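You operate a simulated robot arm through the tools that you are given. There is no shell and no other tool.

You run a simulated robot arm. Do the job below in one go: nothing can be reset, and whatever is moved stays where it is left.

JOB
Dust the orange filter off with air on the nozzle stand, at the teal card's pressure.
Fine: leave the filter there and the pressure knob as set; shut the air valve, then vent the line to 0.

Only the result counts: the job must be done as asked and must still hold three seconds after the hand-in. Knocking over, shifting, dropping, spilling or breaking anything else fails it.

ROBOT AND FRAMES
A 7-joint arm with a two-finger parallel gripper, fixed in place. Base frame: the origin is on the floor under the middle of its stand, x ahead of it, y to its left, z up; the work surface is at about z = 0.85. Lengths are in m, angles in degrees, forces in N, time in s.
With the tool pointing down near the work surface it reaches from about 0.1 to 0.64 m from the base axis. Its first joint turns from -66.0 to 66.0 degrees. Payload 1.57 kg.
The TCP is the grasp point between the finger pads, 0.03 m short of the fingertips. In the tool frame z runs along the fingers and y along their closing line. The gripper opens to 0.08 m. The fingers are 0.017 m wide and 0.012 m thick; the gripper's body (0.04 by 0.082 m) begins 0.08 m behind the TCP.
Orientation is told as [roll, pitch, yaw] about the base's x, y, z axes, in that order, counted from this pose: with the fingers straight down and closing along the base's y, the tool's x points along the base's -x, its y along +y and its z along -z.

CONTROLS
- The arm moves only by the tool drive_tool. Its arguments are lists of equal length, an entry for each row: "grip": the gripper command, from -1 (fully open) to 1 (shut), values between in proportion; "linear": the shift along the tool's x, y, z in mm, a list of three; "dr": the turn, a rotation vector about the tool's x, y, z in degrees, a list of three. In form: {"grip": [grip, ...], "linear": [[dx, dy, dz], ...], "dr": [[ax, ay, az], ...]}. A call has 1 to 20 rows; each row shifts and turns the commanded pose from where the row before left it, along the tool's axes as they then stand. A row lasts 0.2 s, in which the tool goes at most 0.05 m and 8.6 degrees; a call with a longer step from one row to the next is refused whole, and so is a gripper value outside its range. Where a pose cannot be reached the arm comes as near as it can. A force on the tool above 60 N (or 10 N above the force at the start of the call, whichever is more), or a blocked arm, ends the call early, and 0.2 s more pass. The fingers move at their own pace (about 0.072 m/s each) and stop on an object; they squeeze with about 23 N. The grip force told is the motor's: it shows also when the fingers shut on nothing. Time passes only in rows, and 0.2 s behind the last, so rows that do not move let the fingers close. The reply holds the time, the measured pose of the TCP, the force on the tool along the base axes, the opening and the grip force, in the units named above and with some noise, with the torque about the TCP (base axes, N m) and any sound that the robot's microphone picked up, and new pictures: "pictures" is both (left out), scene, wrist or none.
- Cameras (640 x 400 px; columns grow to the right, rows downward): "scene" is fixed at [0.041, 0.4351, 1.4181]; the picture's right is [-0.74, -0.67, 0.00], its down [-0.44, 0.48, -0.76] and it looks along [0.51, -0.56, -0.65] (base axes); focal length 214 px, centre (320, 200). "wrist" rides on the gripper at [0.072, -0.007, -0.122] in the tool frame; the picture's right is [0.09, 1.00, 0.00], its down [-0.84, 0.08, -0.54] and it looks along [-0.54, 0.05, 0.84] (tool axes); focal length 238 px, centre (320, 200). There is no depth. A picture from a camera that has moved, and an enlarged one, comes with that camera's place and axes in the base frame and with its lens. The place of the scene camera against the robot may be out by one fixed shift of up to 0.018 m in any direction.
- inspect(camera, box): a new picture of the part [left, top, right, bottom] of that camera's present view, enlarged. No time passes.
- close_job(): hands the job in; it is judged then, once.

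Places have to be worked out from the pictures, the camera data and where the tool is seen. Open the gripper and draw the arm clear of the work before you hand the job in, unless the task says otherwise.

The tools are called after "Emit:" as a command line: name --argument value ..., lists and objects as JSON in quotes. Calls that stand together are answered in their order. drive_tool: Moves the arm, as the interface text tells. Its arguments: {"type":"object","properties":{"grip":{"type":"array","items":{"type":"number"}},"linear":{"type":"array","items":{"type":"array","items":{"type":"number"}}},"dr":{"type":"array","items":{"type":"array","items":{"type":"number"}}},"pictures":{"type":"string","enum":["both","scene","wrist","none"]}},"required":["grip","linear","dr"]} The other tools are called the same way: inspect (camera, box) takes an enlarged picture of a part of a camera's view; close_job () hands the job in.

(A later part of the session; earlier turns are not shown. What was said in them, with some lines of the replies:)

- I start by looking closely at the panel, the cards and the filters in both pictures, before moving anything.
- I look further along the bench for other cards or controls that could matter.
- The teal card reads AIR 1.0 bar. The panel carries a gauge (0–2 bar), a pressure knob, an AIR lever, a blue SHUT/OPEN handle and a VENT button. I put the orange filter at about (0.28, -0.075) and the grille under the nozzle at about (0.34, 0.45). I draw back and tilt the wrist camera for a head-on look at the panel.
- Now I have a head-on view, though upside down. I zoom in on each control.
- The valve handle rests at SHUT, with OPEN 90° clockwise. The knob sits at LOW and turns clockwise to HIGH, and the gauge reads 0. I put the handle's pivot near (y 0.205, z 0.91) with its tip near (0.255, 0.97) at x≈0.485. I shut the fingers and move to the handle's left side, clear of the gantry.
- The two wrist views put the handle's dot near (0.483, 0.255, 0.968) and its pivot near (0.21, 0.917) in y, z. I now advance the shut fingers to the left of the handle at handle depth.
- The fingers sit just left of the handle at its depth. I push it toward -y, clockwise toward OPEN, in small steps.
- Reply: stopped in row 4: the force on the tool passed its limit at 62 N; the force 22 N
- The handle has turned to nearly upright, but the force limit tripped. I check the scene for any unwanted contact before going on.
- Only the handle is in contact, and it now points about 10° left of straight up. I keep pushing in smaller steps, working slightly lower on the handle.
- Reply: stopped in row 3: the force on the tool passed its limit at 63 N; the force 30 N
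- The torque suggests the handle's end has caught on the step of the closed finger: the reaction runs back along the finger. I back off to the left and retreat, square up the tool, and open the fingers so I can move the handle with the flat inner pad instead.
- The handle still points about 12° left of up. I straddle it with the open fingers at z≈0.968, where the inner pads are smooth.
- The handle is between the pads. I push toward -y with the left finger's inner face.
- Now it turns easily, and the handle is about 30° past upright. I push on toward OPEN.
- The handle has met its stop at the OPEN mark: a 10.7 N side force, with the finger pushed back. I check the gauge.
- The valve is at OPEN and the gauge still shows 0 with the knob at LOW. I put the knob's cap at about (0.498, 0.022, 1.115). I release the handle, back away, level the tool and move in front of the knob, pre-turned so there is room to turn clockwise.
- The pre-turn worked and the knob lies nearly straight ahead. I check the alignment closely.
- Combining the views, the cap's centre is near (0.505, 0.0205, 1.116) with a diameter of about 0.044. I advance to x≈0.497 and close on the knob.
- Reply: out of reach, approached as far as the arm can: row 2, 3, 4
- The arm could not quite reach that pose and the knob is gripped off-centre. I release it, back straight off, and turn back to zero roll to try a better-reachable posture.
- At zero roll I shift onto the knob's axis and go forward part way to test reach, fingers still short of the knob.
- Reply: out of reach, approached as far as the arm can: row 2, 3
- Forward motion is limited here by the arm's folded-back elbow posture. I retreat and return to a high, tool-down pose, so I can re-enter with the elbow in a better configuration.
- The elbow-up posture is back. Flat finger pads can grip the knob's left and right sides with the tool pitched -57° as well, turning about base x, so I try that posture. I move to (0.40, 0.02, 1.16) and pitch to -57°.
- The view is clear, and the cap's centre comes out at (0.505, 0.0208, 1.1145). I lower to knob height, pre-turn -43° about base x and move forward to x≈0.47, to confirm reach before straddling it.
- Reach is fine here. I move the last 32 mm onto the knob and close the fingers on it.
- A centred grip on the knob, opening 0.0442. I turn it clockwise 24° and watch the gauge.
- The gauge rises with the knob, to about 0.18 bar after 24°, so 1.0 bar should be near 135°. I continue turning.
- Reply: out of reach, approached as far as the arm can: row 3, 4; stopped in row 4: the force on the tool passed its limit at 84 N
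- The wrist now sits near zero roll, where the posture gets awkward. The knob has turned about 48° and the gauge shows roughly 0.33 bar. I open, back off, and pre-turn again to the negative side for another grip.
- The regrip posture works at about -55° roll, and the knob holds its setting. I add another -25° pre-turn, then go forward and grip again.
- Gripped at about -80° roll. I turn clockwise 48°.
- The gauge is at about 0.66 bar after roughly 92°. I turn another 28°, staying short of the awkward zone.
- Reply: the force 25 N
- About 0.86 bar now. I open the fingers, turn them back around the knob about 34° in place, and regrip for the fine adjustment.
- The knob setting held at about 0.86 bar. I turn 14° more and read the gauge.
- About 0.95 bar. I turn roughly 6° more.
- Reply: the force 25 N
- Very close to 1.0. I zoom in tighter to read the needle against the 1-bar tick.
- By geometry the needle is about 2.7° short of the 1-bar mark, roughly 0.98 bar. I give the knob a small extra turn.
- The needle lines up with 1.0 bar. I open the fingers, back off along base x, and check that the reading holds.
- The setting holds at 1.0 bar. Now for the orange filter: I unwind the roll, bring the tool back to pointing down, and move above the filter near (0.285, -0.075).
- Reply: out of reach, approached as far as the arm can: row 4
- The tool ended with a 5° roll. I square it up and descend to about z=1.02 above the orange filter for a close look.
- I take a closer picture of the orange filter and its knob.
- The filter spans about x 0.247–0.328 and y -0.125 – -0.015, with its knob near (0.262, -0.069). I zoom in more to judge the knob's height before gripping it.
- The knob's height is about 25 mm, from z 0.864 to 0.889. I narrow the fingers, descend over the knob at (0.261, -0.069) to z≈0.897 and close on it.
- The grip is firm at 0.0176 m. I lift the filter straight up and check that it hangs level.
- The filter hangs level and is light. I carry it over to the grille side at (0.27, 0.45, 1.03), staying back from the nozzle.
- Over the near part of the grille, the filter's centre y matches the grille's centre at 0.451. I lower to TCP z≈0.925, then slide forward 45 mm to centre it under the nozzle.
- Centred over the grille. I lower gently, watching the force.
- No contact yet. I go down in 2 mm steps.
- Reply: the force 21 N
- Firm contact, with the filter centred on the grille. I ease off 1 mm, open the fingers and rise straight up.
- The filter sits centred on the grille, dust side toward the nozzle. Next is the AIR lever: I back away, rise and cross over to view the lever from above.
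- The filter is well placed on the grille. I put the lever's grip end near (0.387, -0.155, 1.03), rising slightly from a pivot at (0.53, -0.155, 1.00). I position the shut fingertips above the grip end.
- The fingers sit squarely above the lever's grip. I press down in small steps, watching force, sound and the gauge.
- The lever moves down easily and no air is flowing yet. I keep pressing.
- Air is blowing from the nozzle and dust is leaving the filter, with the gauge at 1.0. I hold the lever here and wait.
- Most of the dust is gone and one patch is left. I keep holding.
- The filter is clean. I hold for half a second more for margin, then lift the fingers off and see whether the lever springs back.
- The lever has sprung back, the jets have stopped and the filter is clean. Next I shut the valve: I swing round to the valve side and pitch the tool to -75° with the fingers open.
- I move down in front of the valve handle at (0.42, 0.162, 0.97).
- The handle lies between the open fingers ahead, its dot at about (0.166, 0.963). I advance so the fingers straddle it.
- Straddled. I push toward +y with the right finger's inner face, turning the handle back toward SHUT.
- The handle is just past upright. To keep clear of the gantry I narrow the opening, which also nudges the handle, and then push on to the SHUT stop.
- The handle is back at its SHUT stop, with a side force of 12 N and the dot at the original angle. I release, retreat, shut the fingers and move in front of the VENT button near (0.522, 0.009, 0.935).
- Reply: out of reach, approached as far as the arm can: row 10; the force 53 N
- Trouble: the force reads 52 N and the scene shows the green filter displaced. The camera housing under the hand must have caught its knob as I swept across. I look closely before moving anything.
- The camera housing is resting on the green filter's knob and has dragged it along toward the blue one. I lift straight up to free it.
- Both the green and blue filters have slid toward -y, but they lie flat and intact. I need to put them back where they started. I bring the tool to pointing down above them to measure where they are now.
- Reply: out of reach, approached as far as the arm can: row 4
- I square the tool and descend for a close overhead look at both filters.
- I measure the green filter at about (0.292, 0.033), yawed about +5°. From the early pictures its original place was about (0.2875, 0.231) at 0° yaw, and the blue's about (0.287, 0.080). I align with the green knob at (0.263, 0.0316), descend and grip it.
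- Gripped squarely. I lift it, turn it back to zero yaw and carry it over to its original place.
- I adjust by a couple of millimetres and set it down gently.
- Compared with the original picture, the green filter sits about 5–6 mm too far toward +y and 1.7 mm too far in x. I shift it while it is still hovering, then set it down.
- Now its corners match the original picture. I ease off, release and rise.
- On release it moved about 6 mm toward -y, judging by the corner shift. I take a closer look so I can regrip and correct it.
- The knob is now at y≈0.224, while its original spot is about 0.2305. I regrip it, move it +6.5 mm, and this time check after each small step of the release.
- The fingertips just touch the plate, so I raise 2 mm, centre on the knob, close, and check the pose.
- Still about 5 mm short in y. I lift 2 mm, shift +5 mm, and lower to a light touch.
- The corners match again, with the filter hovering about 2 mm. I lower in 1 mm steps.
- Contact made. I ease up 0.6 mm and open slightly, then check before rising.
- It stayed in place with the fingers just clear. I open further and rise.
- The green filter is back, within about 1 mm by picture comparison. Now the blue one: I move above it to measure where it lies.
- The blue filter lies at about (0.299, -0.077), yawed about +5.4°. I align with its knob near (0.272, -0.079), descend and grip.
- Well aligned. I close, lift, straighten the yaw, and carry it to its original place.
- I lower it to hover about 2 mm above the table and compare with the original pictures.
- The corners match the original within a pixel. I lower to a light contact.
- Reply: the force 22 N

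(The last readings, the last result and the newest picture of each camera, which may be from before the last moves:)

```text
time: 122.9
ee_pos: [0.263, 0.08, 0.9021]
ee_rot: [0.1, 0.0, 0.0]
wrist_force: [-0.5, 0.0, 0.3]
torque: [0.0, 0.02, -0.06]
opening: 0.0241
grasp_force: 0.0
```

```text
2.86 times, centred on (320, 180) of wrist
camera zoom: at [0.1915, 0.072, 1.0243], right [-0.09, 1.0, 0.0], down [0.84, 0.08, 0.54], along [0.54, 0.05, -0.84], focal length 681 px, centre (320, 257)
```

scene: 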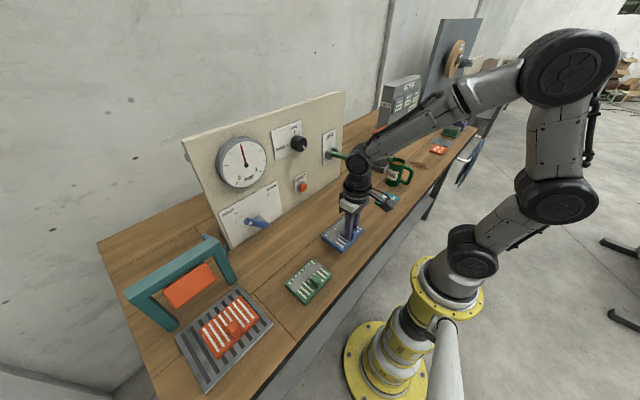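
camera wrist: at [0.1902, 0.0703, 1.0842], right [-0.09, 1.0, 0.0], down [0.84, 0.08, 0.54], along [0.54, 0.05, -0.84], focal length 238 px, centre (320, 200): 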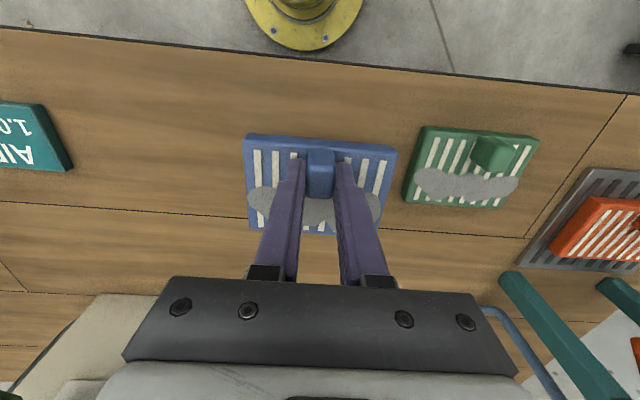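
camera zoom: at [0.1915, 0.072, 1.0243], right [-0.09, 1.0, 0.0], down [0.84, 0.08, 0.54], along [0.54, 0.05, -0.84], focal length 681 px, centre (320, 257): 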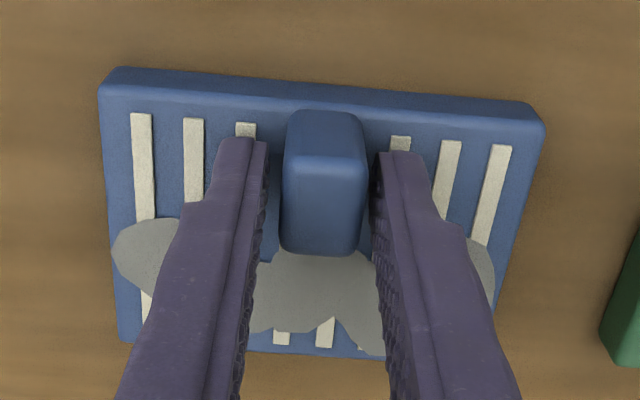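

Still in place after loosening. I open fully and rise, then compare again from the same spot as the early overhead picture.

Emit:
drive_tool --grip '[0, -0.3, -0.3, -0.3, -0.3, -0.3, -0.3, -0.3, -0.3, -0.3]' --linear '[[0, 0, 0], [0, 0, 0], [0, 0, -10], [0, 0, -30], [0, 0, -40], [0, 0, -40], [0.5, -40, 0], [0.5, -40, 0], [1, -40, 0], [1, -38, 0]]' --dr '[[0, 0, 0], [0, 0, 0], [0, 0, 0], [0, 0, 0], [0, 0, 0], [0, 0, 0], [0, 0, 0], [0, 0, 0], [0, 0, 0], [0, 0, 0]]' --pictures "both"

Emit:
inspect --camera "wrist" --box '[400, 105, 630, 205]'

Emit:
inspect --camera "scene" --box '[270, 150, 470, 310]'

```text
time: 125.1
ee_pos: [0.2597, -0.0793, 1.0234]
ee_rot: [0.1, 0.0, 0.0]
wrist_force: [0.9, 0.1, 0.1]
torque: [0.04, -0.01, 0.0]
opening: 0.0519
grasp_force: 0.0
camera wrist: at [0.1885, -0.0863, 1.1462], right [-0.09, 1.0, 0.0], down [0.84, 0.08, 0.54], along [0.54, 0.05, -0.84], focal length 238 px, centre (320, 200)
```

scene: 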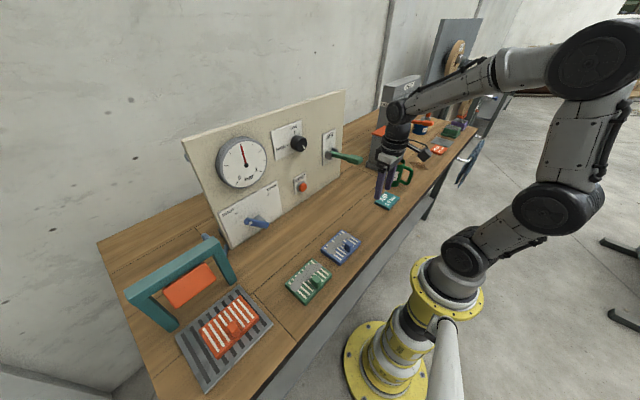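
wrist: 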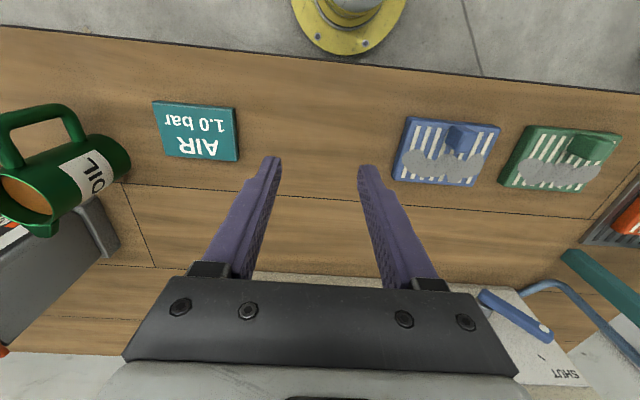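

```text
2.78 times, centred on (515, 155) of wrist
camera zoom: at [0.1885, -0.0863, 1.1462], right [-0.09, 1.0, 0.0], down [0.84, 0.08, 0.54], along [0.54, 0.05, -0.84], focal length 663 px, centre (-223, 325)
```

zoom: 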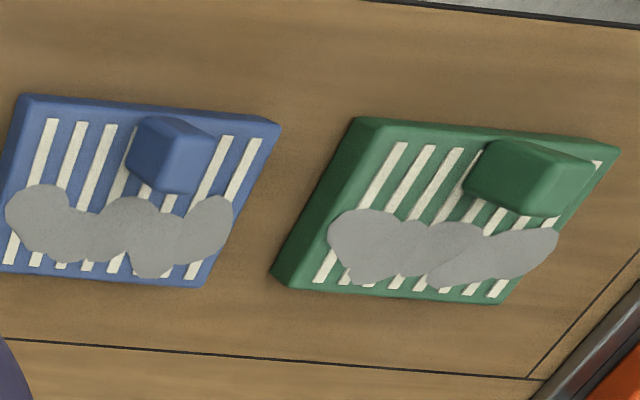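

```text
2.50 times, centred on (370, 230) of scene
camera zoom: at [0.041, 0.4351, 1.4181], right [-0.74, -0.67, 0.0], down [-0.44, 0.48, -0.76], along [0.51, -0.56, -0.65], focal length 536 px, centre (195, 125)
```

zoom: 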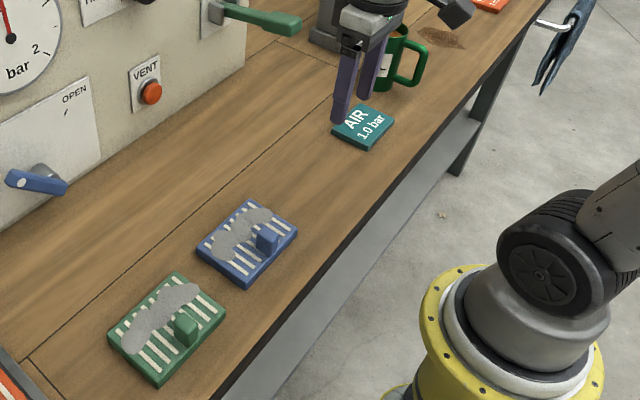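

Both filters are back within 2–3 mm of where they started, and the card and other things look untouched. Now I vent, approaching from above at a steep -45° pitch so the camera housing stays well clear of the filters.

Emit:
drive_tool --grip '[1, 1, 1, 1, 1, 1, 1, 1, 1, 1, 1, 1, 1, 1]' --linear '[[0, 0, -40], [0, 0, -40], [0, 0, -20], [-35, 22, 0], [-35, 22, 0], [-35, 22, 0], [-35, 22, 0], [0, 0, 0], [0, 0, 0], [0, 0, 0], [0, 0, 0], [0, 0, 0], [0, 0, 0], [0, 0, 0]]' --dr '[[0, 0, 0], [0, 0, 0], [0, 0, 0], [0, 0, 0], [0, 0, 0], [0, 0, 0], [0, 0, 0], [0, -7.5, 0], [0, -7.5, 0], [0, -7.5, 0], [0, -7.5, 0], [0, -7.5, 0], [0, -7.5, 0], [0, 0, 0]]' --pictures "both"

```text
time: 128.1
ee_pos: [0.4005, 0.0088, 1.1212]
ee_rot: [0.1, -45.2, -0.1]
wrist_force: [-0.3, 0.5, 0.0]
torque: [0.03, 0.0, -0.03]
opening: 0.0002
grasp_force: 22.2
camera wrist: at [0.263, 0.0018, 1.1573], right [-0.07, 1.0, -0.06], down [0.21, 0.08, 0.98], along [0.98, 0.05, -0.21], focal length 238 px, centre (320, 200)
```

scene: 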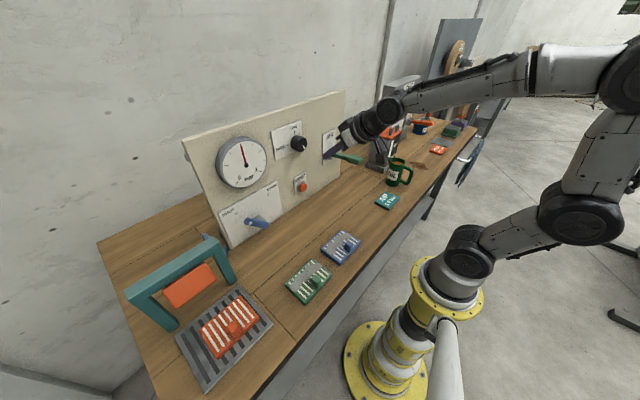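
wrist: 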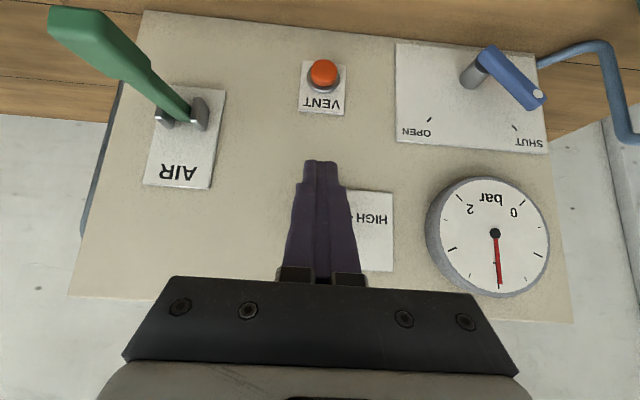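

The button is straight below the fingers' line at about (0.52, 0.009, 0.938). I come down to just in front of it.

Emit:
drive_tool --grip '[1, 1, 1, 1, 1, 1]' --linear '[[13.2, 0, 35], [13.2, 0, 35], [13.2, 0, 35], [13.2, 0, 35], [13.2, 0, 35], [0, 0, 0]]' --dr '[[0, 0, 0], [0, 0, 0], [0, 0, 0], [0, 0, 0], [0, 0, 0], [0, 0, 0]]' --pictures "both"

Emit:
inspect --camera "scene" --box '[270, 150, 390, 260]'

```text
time: 129.5
ee_pos: [0.477, 0.0104, 0.9542]
ee_rot: [0.1, -45.1, -0.1]
wrist_force: [-0.4, -0.9, -0.2]
torque: [-0.02, -0.03, -0.01]
opening: 0.0
grasp_force: 21.6
camera wrist: at [0.3404, 0.0028, 0.9895], right [-0.06, 1.0, -0.06], down [0.21, 0.08, 0.98], along [0.98, 0.05, -0.21], focal length 238 px, centre (320, 200)
```

scene: 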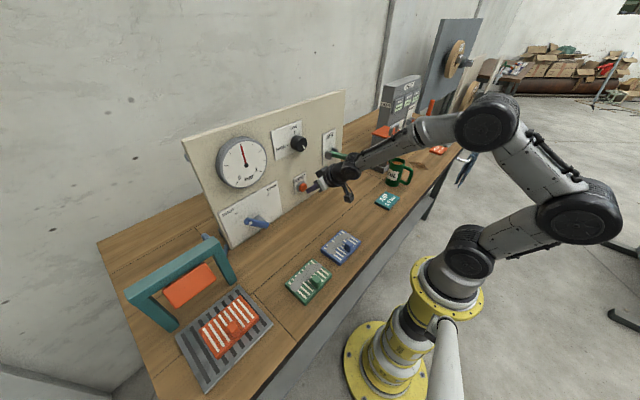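
wrist: 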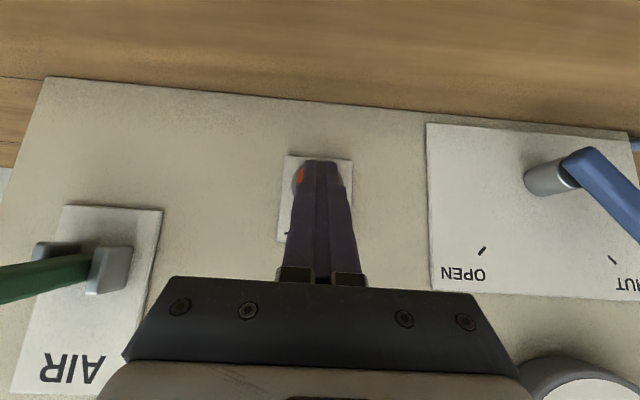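

```text
3.64 times, centred on (330, 205) of scene
camera zoom: at [0.041, 0.4351, 1.4181], right [-0.74, -0.67, 0.0], down [-0.44, 0.48, -0.76], along [0.51, -0.56, -0.65], focal length 780 px, centre (284, 182)
```

zoom: 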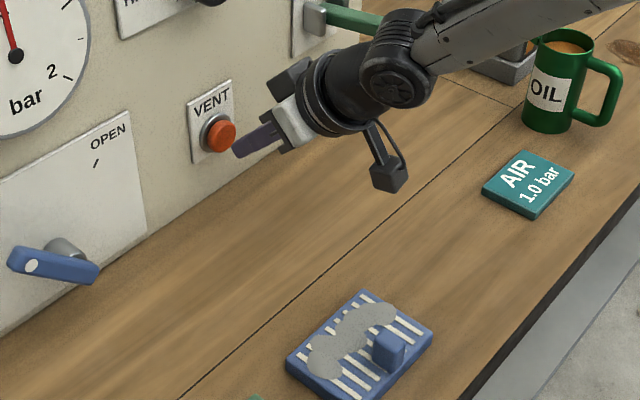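

The fingertip is right in front of the button. I press forward in 4 mm steps.

Emit:
drive_tool --grip '[1, 1, 1, 1, 1]' --linear '[[-2.8, -1, 2.84], [-2.8, 0, 2.84], [-2.8, 0, 2.84], [-2.8, 0, 2.84], [0, 0, 0]]' --dr '[[0, 0, 0], [0, 0, 0], [0, 0, 0], [0, 0, 0], [0, 0, 0]]' --pictures "none"

Emit:
inspect --camera "scene" --box '[205, 120, 345, 220]'

```text
time: 130.7
ee_pos: [0.492, 0.0058, 0.9522]
ee_rot: [0.0, -45.1, -0.1]
wrist_force: [-0.9, 1.1, -0.9]
torque: [0.01, 0.0, 0.03]
opening: 0.0001
grasp_force: 21.2
```

```text
4.00 times, centred on (275, 170) of scene
camera zoom: at [0.041, 0.4351, 1.4181], right [-0.74, -0.67, 0.0], down [-0.44, 0.48, -0.76], along [0.51, -0.56, -0.65], focal length 858 px, centre (500, 320)
```

zoom: 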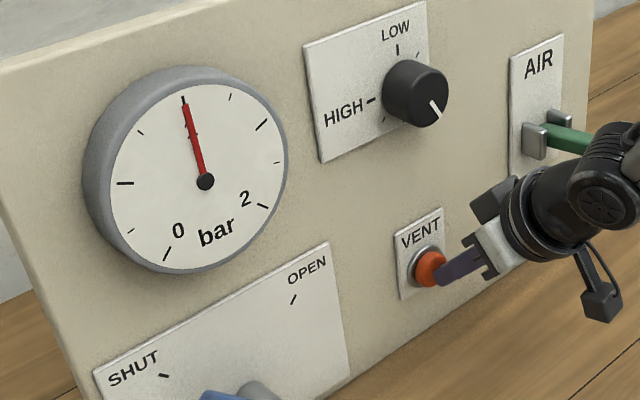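

The tip is just touching the button. I correct +3 mm in y and keep pressing.

Emit:
drive_tool --grip '[1, 1, 1, 1]' --linear '[[-2.1, 3, 2.13], [-2.1, 0, 2.13], [-2.1, 0, 2.13], [0, 0, 0]]' --dr '[[0, 0, 0], [0, 0, 0], [0, 0, 0], [0, 0, 0]]' --pictures "none"

Emit:
inspect --camera "scene" --box '[205, 120, 345, 220]'

```text
time: 131.7
ee_pos: [0.5004, 0.0105, 0.9506]
ee_rot: [0.0, -44.8, -0.2]
wrist_force: [-25.9, -5.0, 9.4]
torque: [-0.21, 0.16, -0.13]
opening: 0.0
grasp_force: 21.0
heard: click
```

```text
4.00 times, centred on (275, 170) of scene
camera zoom: at [0.0401, 0.4349, 1.4182], right [-0.74, -0.67, 0.0], down [-0.43, 0.48, -0.76], along [0.51, -0.56, -0.65], focal length 858 px, centre (500, 320)
```

zoom: 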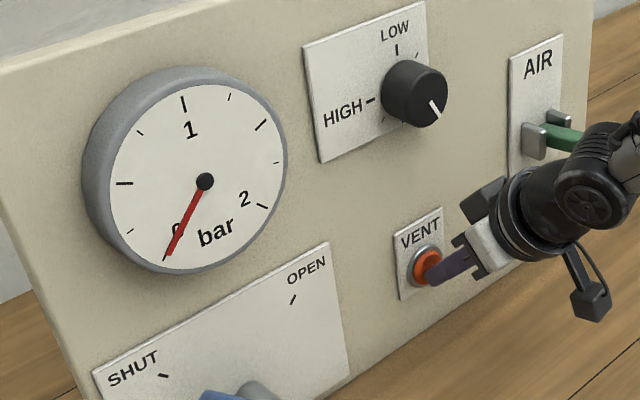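

A click, and the gauge dropped to 0. I back off the button and retrace up and away.

Emit:
drive_tool --grip '[1, 1, 1, 1, 1, 1, 1, 1]' --linear '[[7, 0, -7.1], [14, 0, -14.2], [-13.2, 0, -35], [-13.2, 0, -35], [-13.2, 0, -35], [-13.2, 0, -35], [-13.2, 0, -35], [0, 0, 0]]' --dr '[[0, 0, 0], [0, 0, 0], [0, 0, 0], [0, 0, 0], [0, 0, 0], [0, 0, 0], [0, 0, 0], [0, 0, 0]]' --pictures "both"

Emit:
inspect --camera "scene" --box '[205, 120, 345, 220]'

Emit:
inspect --camera "scene" --box '[240, 190, 290, 240]'

```text
time: 133.5
ee_pos: [0.3947, 0.0113, 1.1215]
ee_rot: [0.1, -45.0, -0.2]
wrist_force: [-0.3, 0.4, 1.2]
torque: [-0.01, -0.01, -0.04]
opening: 0.0
grasp_force: 21.7
camera wrist: at [0.2583, 0.0042, 1.1572], right [-0.07, 1.0, -0.06], down [0.21, 0.08, 0.97], along [0.98, 0.05, -0.21], focal length 238 px, centre (320, 200)
```

scene: 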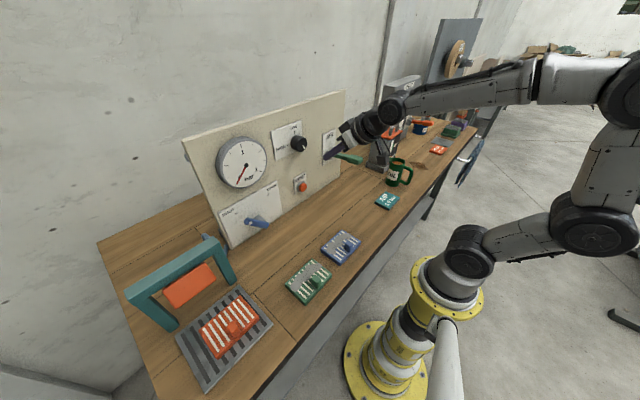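
wrist: 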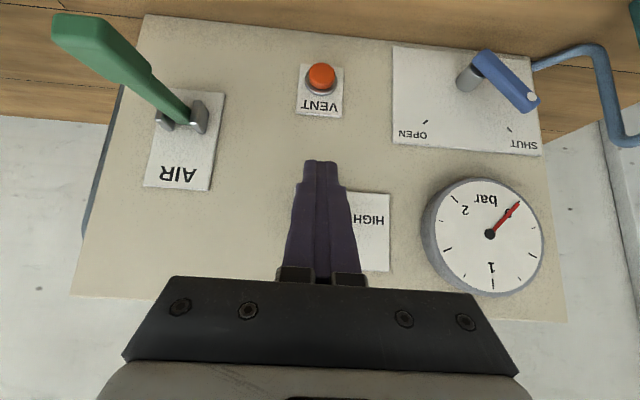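

```text
4.00 times, centred on (275, 170) of scene
camera zoom: at [0.041, 0.4351, 1.4181], right [-0.74, -0.67, 0.0], down [-0.44, 0.48, -0.76], along [0.51, -0.56, -0.65], focal length 858 px, centre (500, 320)
```

zoom: 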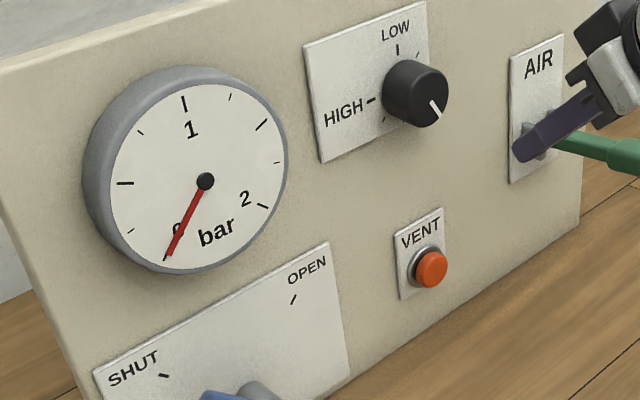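

```text
8.00 times, centred on (265, 215) of scene
camera zoom: at [0.041, 0.4351, 1.4181], right [-0.74, -0.67, 0.0], down [-0.44, 0.48, -0.76], along [0.51, -0.56, -0.65], focal length 1716 px, centre (760, 80)
```

zoom: 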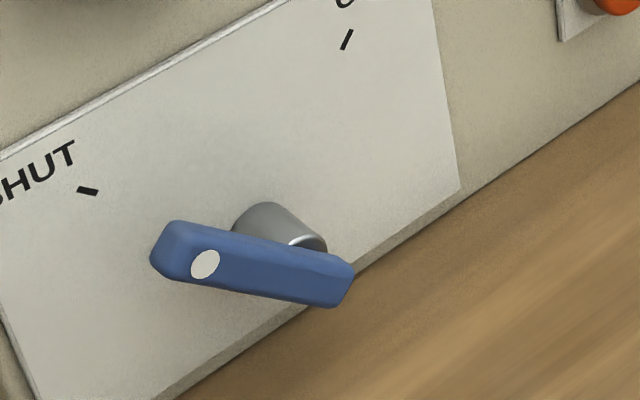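

The valve handle is exactly at its starting SHUT picture, the gauge stays at 0 and the knob is as set. I open the gripper and draw the arm up and clear.

Emit:
drive_tool --grip '[1, 1, 1, 0, -1, -1, -1, -1, -1]' --linear '[[-4.9, 0, -16.3], [-2.8, 0, -16.8], [-0.6, 0, -17], [1.7, 0, -17], [3.8, 0, -16.6], [5.9, 0, -15.9], [10, 0, -20], [0, 0, 0], [0, 0, 0]]' --dr '[[0, 7.5, 0], [0, 7.5, 0], [0, 7.5, 0], [0, 7.5, 0], [0, 7.5, 0], [0, 7.5, 0], [0, 0, 0], [0, 0, 0], [0, 0, 0]]' --pictures "both"

Emit:
inspect --camera "scene" --box '[100, 200, 400, 390]'

Emit:
inspect --camera "scene" --box '[205, 90, 425, 220]'

Emit:
inspect --camera "scene" --box '[150, 250, 300, 390]'

```text
time: 135.5
ee_pos: [0.3377, 0.0101, 1.2333]
ee_rot: [0.0, 0.0, 0.1]
wrist_force: [-0.2, -0.6, 0.2]
torque: [0.0, 0.0, -0.03]
opening: 0.0802
grasp_force: 0.0
camera wrist: at [0.2667, 0.0019, 1.3552], right [-0.09, 1.0, 0.0], down [0.84, 0.08, 0.54], along [0.54, 0.05, -0.84], focal length 238 px, centre (320, 200)
```

scene: 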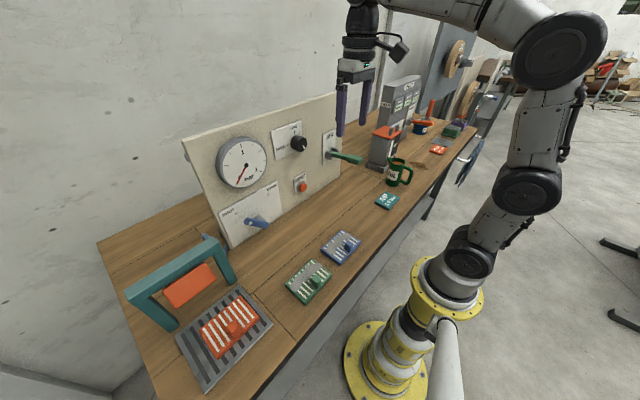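
wrist: 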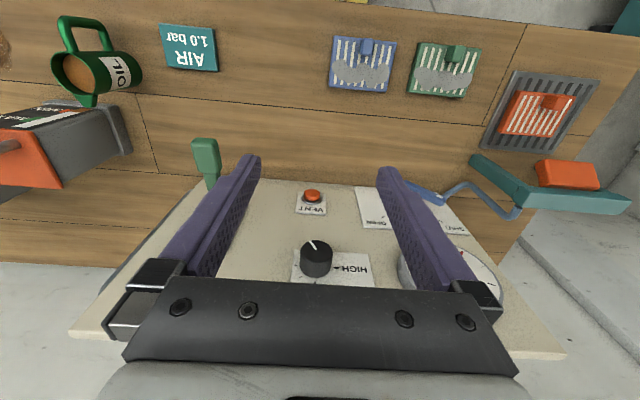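

```text
2.11 times, centred on (250, 295) of scene
camera zoom: at [0.041, 0.4351, 1.4181], right [-0.74, -0.67, 0.0], down [-0.44, 0.48, -0.76], along [0.51, -0.56, -0.65], focal length 452 px, centre (467, 0)
```

zoom: 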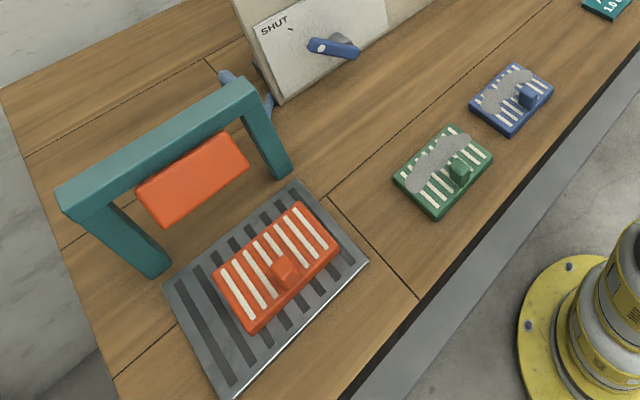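

```text
2.91 times, centred on (315, 155) of scene
camera zoom: at [0.041, 0.4351, 1.4181], right [-0.74, -0.67, 0.0], down [-0.44, 0.48, -0.76], along [0.51, -0.56, -0.65], focal length 624 px, centre (334, 331)
```

zoom: 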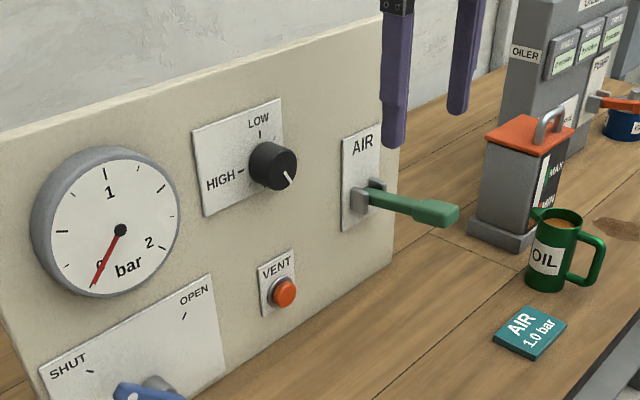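

```text
2.86 times, centred on (225, 320) of scene
camera zoom: at [0.041, 0.4351, 1.4181], right [-0.74, -0.67, 0.0], down [-0.44, 0.48, -0.76], along [0.51, -0.56, -0.65], focal length 613 px, centre (591, -143)
```

zoom: 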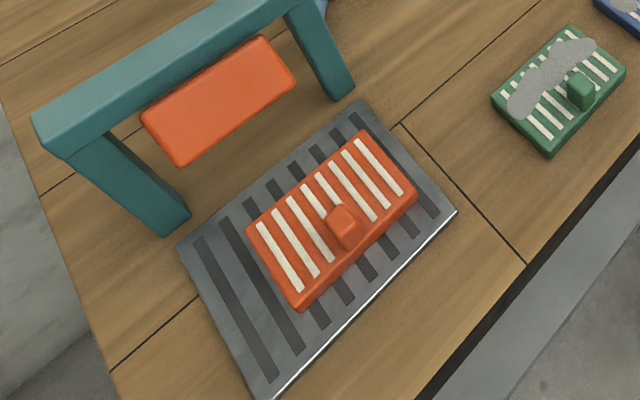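

The filter sits clean on the nozzle stand, the valve is at SHUT, the gauge reads 0, the knob is still at its 1.0 bar setting, and the arm is clear with the gripper open. The green and blue filters, which I accidentally dragged, are back within a few millimetres by picture comparison. I hand the job in.

Emit:
close_job

```text
The job is handed in.
```

The orange filter is dusted off, but I shifted the green and blue filters along the way and had to put them back. Your rule was that shifting anything else fails the job, so that may count against it.

**The job as asked**
- **Dusting:** the orange filter was blown on the nozzle stand at 1.0 bar, the teal card's pressure, until no dust was visible. It stays there on the grille.
- **Pressure knob:** left where I set it for 1.0 bar.
- **Air valve:** the handle is back at its SHUT stop.
- **Vent:** I pressed VENT after shutting the valve, and the gauge dropped to 0 and stayed there.
- **Arm:** it is drawn clear with the gripper open.

**What went wrong:** while I was backing away from the valve, the camera housing under the hand caught the green filter's knob. It dragged the green filter about 0.2 m along the bench and pushed the blue one about 0.15 m.

I carried both back and compared them with the earlier pictures. The green one looks within about 1 mm of where it started, the blue one within about 2 to 3 mm. Both lie flat with their dust still on them, and the teal card and mug beside them look untouched.
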